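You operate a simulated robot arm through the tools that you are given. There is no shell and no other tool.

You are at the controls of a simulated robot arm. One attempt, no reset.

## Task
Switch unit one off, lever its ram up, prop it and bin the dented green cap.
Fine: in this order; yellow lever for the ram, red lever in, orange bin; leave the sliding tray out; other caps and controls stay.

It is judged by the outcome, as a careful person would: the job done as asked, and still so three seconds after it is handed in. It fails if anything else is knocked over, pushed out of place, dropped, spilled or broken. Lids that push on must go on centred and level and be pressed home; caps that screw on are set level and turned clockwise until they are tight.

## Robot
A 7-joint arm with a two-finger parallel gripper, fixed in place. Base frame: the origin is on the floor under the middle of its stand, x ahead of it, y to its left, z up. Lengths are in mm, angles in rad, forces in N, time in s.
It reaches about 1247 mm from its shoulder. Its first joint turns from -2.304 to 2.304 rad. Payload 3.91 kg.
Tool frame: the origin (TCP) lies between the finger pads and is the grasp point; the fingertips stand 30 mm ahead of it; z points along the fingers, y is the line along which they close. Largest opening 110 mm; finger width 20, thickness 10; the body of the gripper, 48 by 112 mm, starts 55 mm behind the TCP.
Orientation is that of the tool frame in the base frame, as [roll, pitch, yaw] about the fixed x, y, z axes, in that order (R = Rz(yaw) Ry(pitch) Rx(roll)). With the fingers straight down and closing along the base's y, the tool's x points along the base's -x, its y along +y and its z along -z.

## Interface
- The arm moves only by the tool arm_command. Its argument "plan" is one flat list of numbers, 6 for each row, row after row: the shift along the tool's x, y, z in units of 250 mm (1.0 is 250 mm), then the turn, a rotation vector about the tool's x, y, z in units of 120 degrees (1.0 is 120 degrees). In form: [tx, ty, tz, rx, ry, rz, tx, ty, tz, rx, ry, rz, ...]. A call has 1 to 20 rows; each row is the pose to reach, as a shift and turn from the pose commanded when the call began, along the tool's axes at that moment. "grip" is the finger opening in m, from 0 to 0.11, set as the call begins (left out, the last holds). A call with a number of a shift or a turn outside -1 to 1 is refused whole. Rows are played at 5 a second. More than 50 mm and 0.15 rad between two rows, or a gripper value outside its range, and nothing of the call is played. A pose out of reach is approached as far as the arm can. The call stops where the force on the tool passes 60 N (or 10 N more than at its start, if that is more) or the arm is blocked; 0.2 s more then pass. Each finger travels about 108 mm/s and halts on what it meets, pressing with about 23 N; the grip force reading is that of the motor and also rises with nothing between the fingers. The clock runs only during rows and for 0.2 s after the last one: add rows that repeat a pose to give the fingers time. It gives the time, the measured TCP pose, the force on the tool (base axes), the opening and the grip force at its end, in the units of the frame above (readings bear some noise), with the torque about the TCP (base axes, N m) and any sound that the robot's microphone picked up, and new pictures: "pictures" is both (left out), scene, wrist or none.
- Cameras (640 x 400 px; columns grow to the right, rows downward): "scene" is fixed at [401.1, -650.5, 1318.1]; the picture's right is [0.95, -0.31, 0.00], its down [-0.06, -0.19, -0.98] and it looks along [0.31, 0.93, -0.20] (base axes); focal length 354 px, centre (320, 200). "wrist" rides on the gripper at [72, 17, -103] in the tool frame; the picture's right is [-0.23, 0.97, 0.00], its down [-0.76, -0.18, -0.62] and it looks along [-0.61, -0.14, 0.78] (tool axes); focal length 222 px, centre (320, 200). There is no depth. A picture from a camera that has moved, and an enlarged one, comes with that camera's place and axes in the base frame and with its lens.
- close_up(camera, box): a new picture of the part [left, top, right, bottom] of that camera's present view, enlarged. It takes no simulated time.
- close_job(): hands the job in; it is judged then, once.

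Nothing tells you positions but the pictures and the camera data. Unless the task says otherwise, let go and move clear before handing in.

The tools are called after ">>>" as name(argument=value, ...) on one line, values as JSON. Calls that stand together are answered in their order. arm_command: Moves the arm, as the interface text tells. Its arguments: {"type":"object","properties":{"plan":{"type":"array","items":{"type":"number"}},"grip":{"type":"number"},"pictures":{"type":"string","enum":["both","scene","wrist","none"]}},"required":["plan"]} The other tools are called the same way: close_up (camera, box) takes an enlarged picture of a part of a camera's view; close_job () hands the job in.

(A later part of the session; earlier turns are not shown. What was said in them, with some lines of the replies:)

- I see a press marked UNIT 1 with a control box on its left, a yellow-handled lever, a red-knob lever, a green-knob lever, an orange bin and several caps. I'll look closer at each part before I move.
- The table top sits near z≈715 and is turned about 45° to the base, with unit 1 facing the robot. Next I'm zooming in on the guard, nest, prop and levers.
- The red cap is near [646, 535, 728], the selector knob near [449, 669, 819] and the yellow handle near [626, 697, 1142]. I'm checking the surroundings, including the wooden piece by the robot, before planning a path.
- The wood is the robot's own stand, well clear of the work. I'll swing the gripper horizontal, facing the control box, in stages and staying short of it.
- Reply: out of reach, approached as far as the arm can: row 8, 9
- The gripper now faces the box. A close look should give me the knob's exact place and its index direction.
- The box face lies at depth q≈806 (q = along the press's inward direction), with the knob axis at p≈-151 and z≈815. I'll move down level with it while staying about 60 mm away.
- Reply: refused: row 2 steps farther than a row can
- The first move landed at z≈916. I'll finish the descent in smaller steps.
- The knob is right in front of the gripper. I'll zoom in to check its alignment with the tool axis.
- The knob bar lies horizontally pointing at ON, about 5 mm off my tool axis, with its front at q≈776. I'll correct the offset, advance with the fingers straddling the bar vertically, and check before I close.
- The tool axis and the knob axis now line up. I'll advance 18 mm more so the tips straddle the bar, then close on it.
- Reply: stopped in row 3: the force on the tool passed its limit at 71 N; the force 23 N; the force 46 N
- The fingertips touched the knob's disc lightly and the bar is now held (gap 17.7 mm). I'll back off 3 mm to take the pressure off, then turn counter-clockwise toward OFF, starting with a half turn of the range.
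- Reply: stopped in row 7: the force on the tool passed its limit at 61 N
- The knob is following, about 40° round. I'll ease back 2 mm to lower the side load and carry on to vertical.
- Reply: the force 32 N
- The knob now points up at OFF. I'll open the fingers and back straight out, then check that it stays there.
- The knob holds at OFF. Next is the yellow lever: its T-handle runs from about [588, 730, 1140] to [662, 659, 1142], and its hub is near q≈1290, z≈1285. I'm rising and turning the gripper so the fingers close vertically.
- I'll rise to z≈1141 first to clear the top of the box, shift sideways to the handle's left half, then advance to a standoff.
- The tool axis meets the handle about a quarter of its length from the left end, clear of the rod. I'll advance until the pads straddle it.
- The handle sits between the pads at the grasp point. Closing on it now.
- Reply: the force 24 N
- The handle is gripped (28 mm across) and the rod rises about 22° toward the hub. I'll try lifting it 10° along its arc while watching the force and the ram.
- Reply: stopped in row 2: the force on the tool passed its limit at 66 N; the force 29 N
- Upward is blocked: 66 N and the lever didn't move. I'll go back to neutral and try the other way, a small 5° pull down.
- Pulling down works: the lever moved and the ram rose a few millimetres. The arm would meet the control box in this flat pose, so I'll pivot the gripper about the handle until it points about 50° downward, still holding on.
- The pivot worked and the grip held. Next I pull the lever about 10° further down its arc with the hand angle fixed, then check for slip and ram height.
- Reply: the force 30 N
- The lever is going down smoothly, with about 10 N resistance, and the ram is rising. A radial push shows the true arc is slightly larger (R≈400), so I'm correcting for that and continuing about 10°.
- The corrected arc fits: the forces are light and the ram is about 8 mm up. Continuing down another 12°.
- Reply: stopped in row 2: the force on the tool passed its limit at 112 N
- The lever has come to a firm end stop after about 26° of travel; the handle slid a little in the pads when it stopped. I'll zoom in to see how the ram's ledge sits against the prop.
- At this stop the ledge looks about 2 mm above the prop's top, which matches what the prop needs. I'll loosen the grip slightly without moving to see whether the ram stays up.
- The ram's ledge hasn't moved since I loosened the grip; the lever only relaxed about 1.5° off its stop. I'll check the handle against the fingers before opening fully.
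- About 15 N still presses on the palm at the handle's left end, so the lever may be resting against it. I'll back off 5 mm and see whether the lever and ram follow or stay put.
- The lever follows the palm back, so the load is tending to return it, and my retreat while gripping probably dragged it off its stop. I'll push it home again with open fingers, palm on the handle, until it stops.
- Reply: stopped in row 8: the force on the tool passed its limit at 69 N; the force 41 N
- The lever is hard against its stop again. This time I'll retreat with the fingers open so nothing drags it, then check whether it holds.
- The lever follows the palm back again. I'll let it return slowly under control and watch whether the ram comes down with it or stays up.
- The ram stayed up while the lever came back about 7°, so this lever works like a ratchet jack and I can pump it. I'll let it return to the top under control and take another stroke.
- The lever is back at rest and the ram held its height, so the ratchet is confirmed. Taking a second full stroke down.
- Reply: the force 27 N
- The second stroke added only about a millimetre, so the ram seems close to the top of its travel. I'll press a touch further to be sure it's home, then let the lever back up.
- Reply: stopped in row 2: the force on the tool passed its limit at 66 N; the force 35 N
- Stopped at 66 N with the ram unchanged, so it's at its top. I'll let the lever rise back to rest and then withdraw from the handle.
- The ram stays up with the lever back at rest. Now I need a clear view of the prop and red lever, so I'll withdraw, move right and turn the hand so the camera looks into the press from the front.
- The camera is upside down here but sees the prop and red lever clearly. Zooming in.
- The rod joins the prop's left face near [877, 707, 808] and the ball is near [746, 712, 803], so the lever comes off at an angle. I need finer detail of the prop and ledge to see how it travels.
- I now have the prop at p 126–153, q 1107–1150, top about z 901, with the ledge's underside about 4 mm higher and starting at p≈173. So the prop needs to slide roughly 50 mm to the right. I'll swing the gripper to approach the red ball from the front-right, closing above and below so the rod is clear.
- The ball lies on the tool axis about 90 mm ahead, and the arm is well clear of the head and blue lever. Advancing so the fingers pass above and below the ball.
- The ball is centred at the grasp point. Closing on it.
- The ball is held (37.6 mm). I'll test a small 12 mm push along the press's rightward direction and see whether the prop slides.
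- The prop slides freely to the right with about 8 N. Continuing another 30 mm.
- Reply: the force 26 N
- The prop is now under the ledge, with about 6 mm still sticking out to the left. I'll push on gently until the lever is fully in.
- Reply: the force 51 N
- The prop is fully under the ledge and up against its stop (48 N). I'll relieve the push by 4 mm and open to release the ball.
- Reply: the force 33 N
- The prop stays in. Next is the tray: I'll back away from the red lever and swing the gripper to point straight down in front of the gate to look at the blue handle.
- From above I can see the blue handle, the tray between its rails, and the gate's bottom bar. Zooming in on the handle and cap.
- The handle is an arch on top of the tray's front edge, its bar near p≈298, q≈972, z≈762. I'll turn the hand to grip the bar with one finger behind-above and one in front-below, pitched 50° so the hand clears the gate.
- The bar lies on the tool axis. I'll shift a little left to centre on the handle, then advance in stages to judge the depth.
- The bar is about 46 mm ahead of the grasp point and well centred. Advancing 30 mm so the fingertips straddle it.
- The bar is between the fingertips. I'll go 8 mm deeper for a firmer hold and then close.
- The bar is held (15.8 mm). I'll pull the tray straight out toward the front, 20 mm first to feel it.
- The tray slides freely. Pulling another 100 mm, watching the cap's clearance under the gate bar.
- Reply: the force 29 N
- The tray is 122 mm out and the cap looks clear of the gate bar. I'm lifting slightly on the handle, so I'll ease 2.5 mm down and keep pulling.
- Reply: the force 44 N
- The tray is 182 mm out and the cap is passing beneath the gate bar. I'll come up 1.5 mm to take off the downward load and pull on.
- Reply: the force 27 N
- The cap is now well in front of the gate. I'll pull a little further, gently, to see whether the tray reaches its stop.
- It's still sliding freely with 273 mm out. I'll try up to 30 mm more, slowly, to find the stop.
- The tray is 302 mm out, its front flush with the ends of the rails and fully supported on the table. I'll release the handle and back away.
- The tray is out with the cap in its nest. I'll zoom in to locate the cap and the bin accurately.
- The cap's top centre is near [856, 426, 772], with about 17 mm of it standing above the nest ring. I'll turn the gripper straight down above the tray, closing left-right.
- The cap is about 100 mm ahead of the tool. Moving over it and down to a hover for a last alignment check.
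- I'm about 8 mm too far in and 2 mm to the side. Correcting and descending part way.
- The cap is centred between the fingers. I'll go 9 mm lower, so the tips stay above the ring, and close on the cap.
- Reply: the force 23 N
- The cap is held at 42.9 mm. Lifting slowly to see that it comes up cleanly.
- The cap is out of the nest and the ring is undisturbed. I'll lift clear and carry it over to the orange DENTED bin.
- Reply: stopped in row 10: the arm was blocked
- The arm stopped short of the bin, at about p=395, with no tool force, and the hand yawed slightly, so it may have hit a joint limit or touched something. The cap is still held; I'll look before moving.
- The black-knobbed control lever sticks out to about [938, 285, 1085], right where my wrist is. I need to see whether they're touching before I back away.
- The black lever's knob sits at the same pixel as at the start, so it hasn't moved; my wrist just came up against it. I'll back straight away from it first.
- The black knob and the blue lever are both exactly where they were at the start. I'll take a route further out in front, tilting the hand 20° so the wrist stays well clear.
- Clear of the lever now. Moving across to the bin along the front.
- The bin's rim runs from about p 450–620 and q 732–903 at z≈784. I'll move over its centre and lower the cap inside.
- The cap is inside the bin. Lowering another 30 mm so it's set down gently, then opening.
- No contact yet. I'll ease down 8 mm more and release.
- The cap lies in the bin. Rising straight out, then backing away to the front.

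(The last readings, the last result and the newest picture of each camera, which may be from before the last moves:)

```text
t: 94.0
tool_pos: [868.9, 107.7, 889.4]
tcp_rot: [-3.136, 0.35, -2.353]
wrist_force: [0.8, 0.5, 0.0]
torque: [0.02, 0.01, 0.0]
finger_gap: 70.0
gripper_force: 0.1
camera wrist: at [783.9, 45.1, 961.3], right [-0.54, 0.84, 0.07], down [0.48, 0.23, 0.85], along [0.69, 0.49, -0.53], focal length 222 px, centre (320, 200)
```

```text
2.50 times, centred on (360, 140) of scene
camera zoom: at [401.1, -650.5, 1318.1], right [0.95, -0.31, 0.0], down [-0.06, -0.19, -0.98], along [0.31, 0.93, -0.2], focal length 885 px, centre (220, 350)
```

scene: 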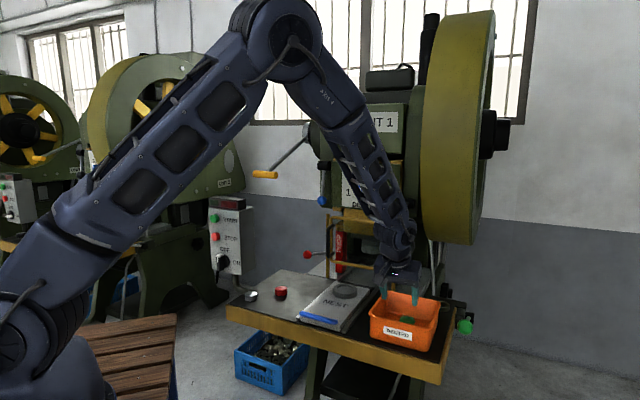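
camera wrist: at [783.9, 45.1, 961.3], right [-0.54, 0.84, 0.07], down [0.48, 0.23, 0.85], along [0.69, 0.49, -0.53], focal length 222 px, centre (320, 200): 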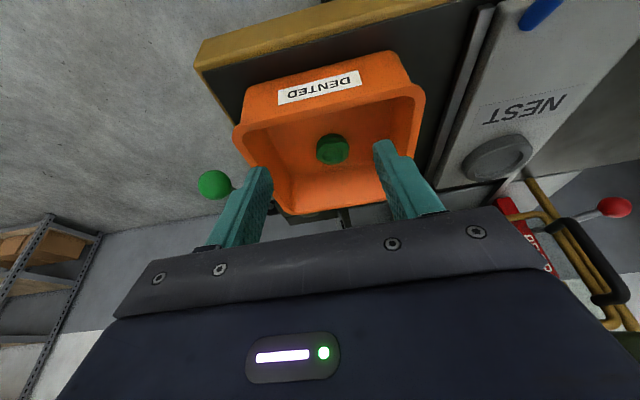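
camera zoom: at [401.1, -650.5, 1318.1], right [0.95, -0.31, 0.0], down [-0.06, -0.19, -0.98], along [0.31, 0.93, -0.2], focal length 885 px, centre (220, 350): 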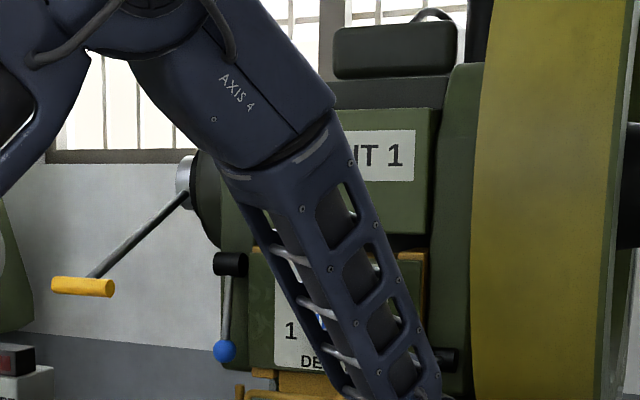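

The cap is in the bin and everything else looks undisturbed. I'll pull the arm well clear and do a full check.

>>> arm_command(plan=[-0.0684, 0, -0.1879, 0, 0, 0, -0.1368, 0, -0.3759, 0, 0, 0, -0.0684, 0.04, -0.49, 0, 0, 0, 0.08, 0.08, -0.56, 0, 0, 0, 0.22, 0.12, -0.66, 0, 0, 0, 0.3586, 0.16, -0.769, 0, 0, 0, 0.3586, 0.16, -0.769, 0, 0, 0], grip=0.07, pictures="both")

>>> close_up(camera="scene", box=[220, 190, 480, 370])

>>> close_up(camera="scene", box=[300, 60, 420, 220])

>>> close_up(camera="scene", box=[315, 210, 405, 280])

```text
t: 95.6
tool_pos: [733.1, 32.1, 1040.8]
tcp_rot: [-3.139, 0.351, -2.353]
wrist_force: [-0.1, -0.4, -0.5]
torque: [0.02, 0.02, -0.02]
finger_gap: 70.2
gripper_force: 0.0
camera wrist: at [648.6, -30.5, 1114.1], right [-0.54, 0.84, 0.07], down [0.48, 0.23, 0.85], along [0.69, 0.49, -0.53], focal length 222 px, centre (320, 200)
```

scene: 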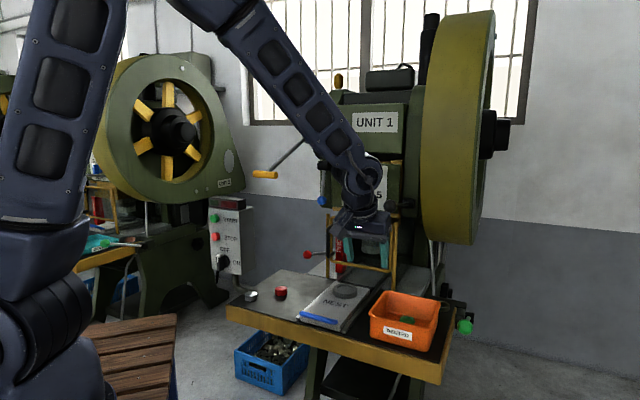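
wrist: 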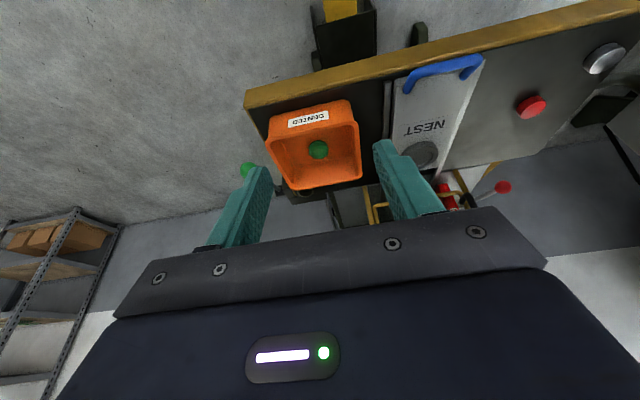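

```text
2.22 times, centred on (350, 280) of scene
camera zoom: at [401.1, -650.5, 1318.1], right [0.95, -0.31, 0.0], down [-0.06, -0.19, -0.98], along [0.31, 0.93, -0.2], focal length 786 px, centre (253, 22)
```

zoom: 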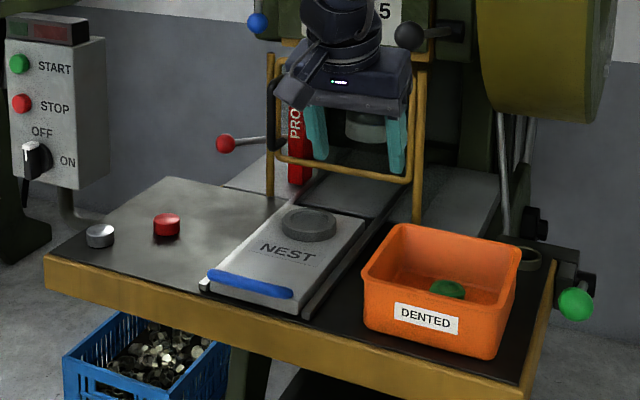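

```text
2.50 times, centred on (360, 140) of scene
camera zoom: at [401.1, -650.5, 1318.1], right [0.95, -0.31, 0.0], down [-0.06, -0.19, -0.98], along [0.31, 0.93, -0.2], focal length 885 px, centre (220, 350)
```

zoom: 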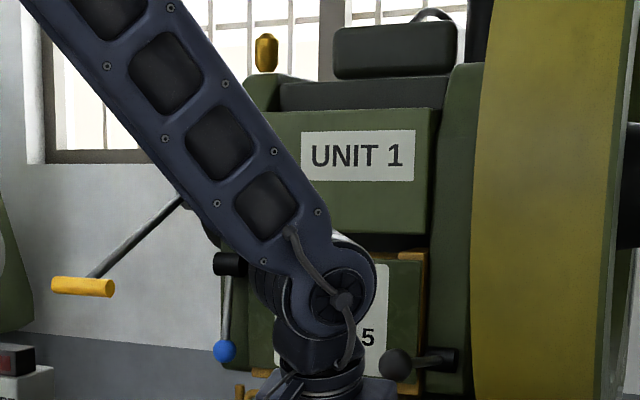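

```text
5.71 times, centred on (360, 245) of scene
camera zoom: at [401.1, -650.5, 1318.1], right [0.95, -0.31, 0.0], down [-0.06, -0.19, -0.98], along [0.31, 0.93, -0.2], focal length 2022 px, centre (91, -57)
```

zoom: 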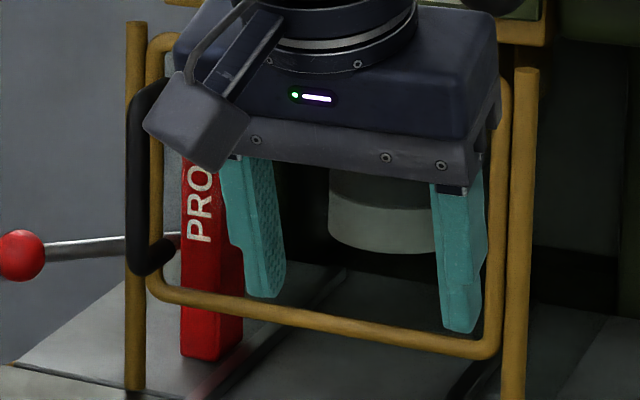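

The black and blue levers haven't moved, the knob is at OFF and the cap is in the bin. I'll raise the arm out of the camera's view to check the prop and ledge.

>>> arm_command(plan=[-0.0547, 0.05, -0.1504, 0, 0, 0, -0.1094, 0.1, -0.3007, 0, 0, 0, -0.1642, 0.15, -0.451, 0, 0, 0, -0.2189, 0.2, -0.6014, 0, 0, 0, -0.2736, 0.25, -0.7518, 0, 0, 0, -0.2736, 0.25, -0.7518, 0, 0, 0], grip=0.07, pictures="scene")

>>> close_up(camera="scene", box=[315, 210, 405, 280])

>>> close_up(camera="scene", box=[325, 215, 365, 245])

>>> close_up(camera="scene", box=[220, 240, 480, 370])

>>> close_up(camera="scene", box=[205, 190, 255, 280])

```text
t: 97.0
tool_pos: [686.2, 75.3, 1239.9]
tcp_rot: [-3.139, 0.351, -2.352]
wrist_force: [0.0, 0.7, 1.1]
torque: [0.0, 0.01, 0.03]
finger_gap: 70.1
gripper_force: 0.0
```

scene: 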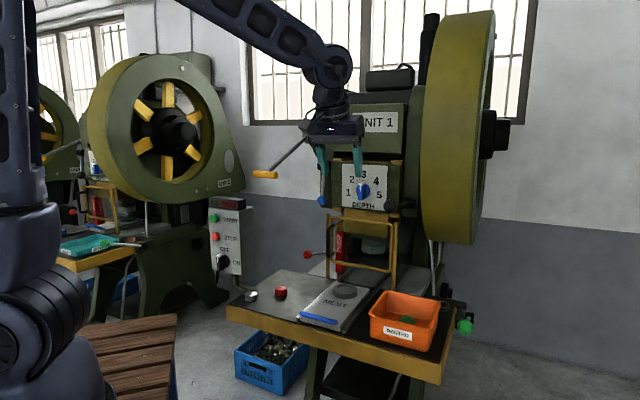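

```text
5.71 times, centred on (360, 245) of scene
camera zoom: at [401.1, -650.5, 1318.1], right [0.95, -0.31, 0.0], down [-0.06, -0.19, -0.98], along [0.31, 0.93, -0.2], focal length 2022 px, centre (91, -57)
```

zoom: 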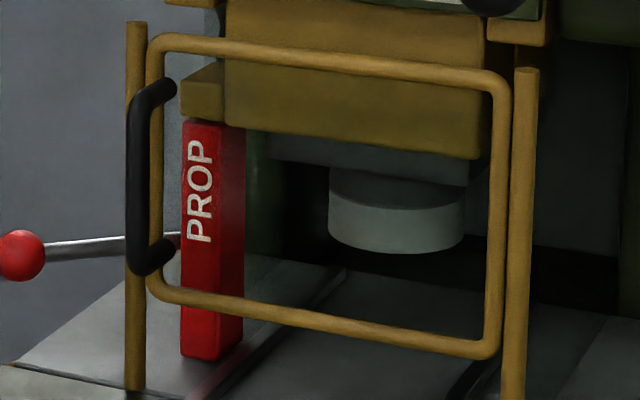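

```text
13.33 times, centred on (345, 230) of scene
camera zoom: at [401.1, -650.5, 1318.1], right [0.95, -0.31, 0.0], down [-0.06, -0.19, -0.98], along [0.31, 0.93, -0.2], focal length 4718 px, centre (-13, -200)
```

zoom: 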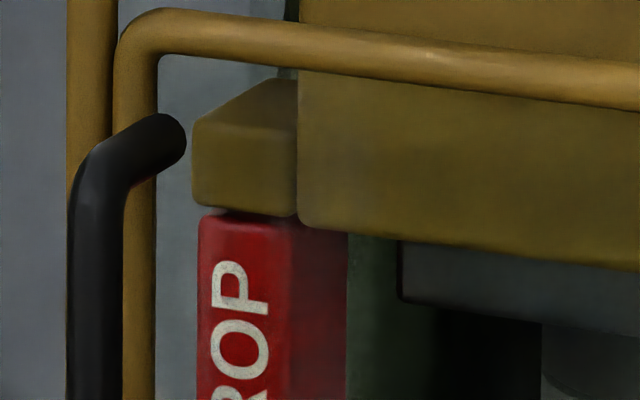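

```text
2.46 times, centred on (350, 305) of scene
camera zoom: at [401.1, -650.5, 1318.1], right [0.95, -0.31, 0.0], down [-0.06, -0.19, -0.98], along [0.31, 0.93, -0.2], focal length 871 px, centre (246, -58)
```

zoom: 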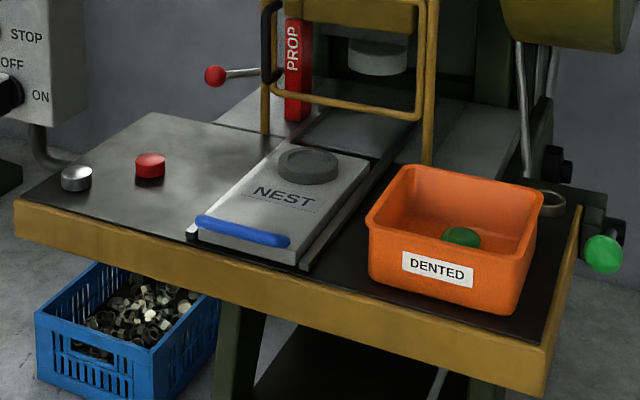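

```text
4.44 times, centred on (230, 235) of scene
camera zoom: at [401.1, -650.5, 1318.1], right [0.95, -0.31, 0.0], down [-0.06, -0.19, -0.98], along [0.31, 0.93, -0.2], focal length 1573 px, centre (720, 44)
```

zoom: 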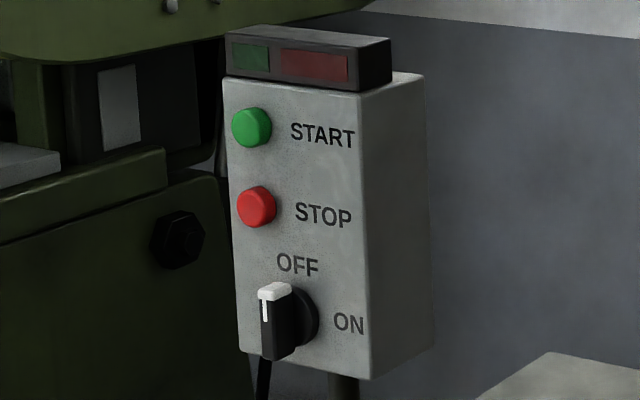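

Everything checks out:
- **Power:** the unit 1 knob is at OFF.
- **Ram:** it's up, with the prop fully under its ledge and the red lever in.
- **Tray:** it's out.
- **Cap:** the dented green cap is in the orange bin.
- **The rest:** the red and silver caps, the blue and black levers and the buttons are where they started. My wrist touched the black lever's knob once while carrying the cap, but it's back in place.

The arm is clear, so I'm handing in.

>>> close_job()

```text
The job is handed in.
```

I've handed the job in: unit one is off, its ram is up and propped, and the dented green cap is in the orange bin. All of this was in place in the last pictures before handing in, but no verdict has come back.

- **Power:** the knob on unit one's control box went from ON to OFF first and stayed there.
- **Ram:** I raised it with the yellow lever. It pulls down rather than up, and the ram holds its height when the lever returns. I took two strokes, until it stopped rising.
- **Prop:** I pushed the red lever in until it stopped. The prop stands fully under the ram's ledge.
- **Tray and cap:** I pulled the tray out about 300 mm under the gate, lifted the cap from the nest and set it down in the bin. The tray is still out.
- **Everything else:** the red and silver caps, the green lever and the START and STOP buttons looked untouched.

While I was carrying the cap, my wrist bumped the black-knobbed lever to the right of the DEPTH panel and the arm stopped. The lever gave about 1.5 mm, then went back to its original spot when I backed away.
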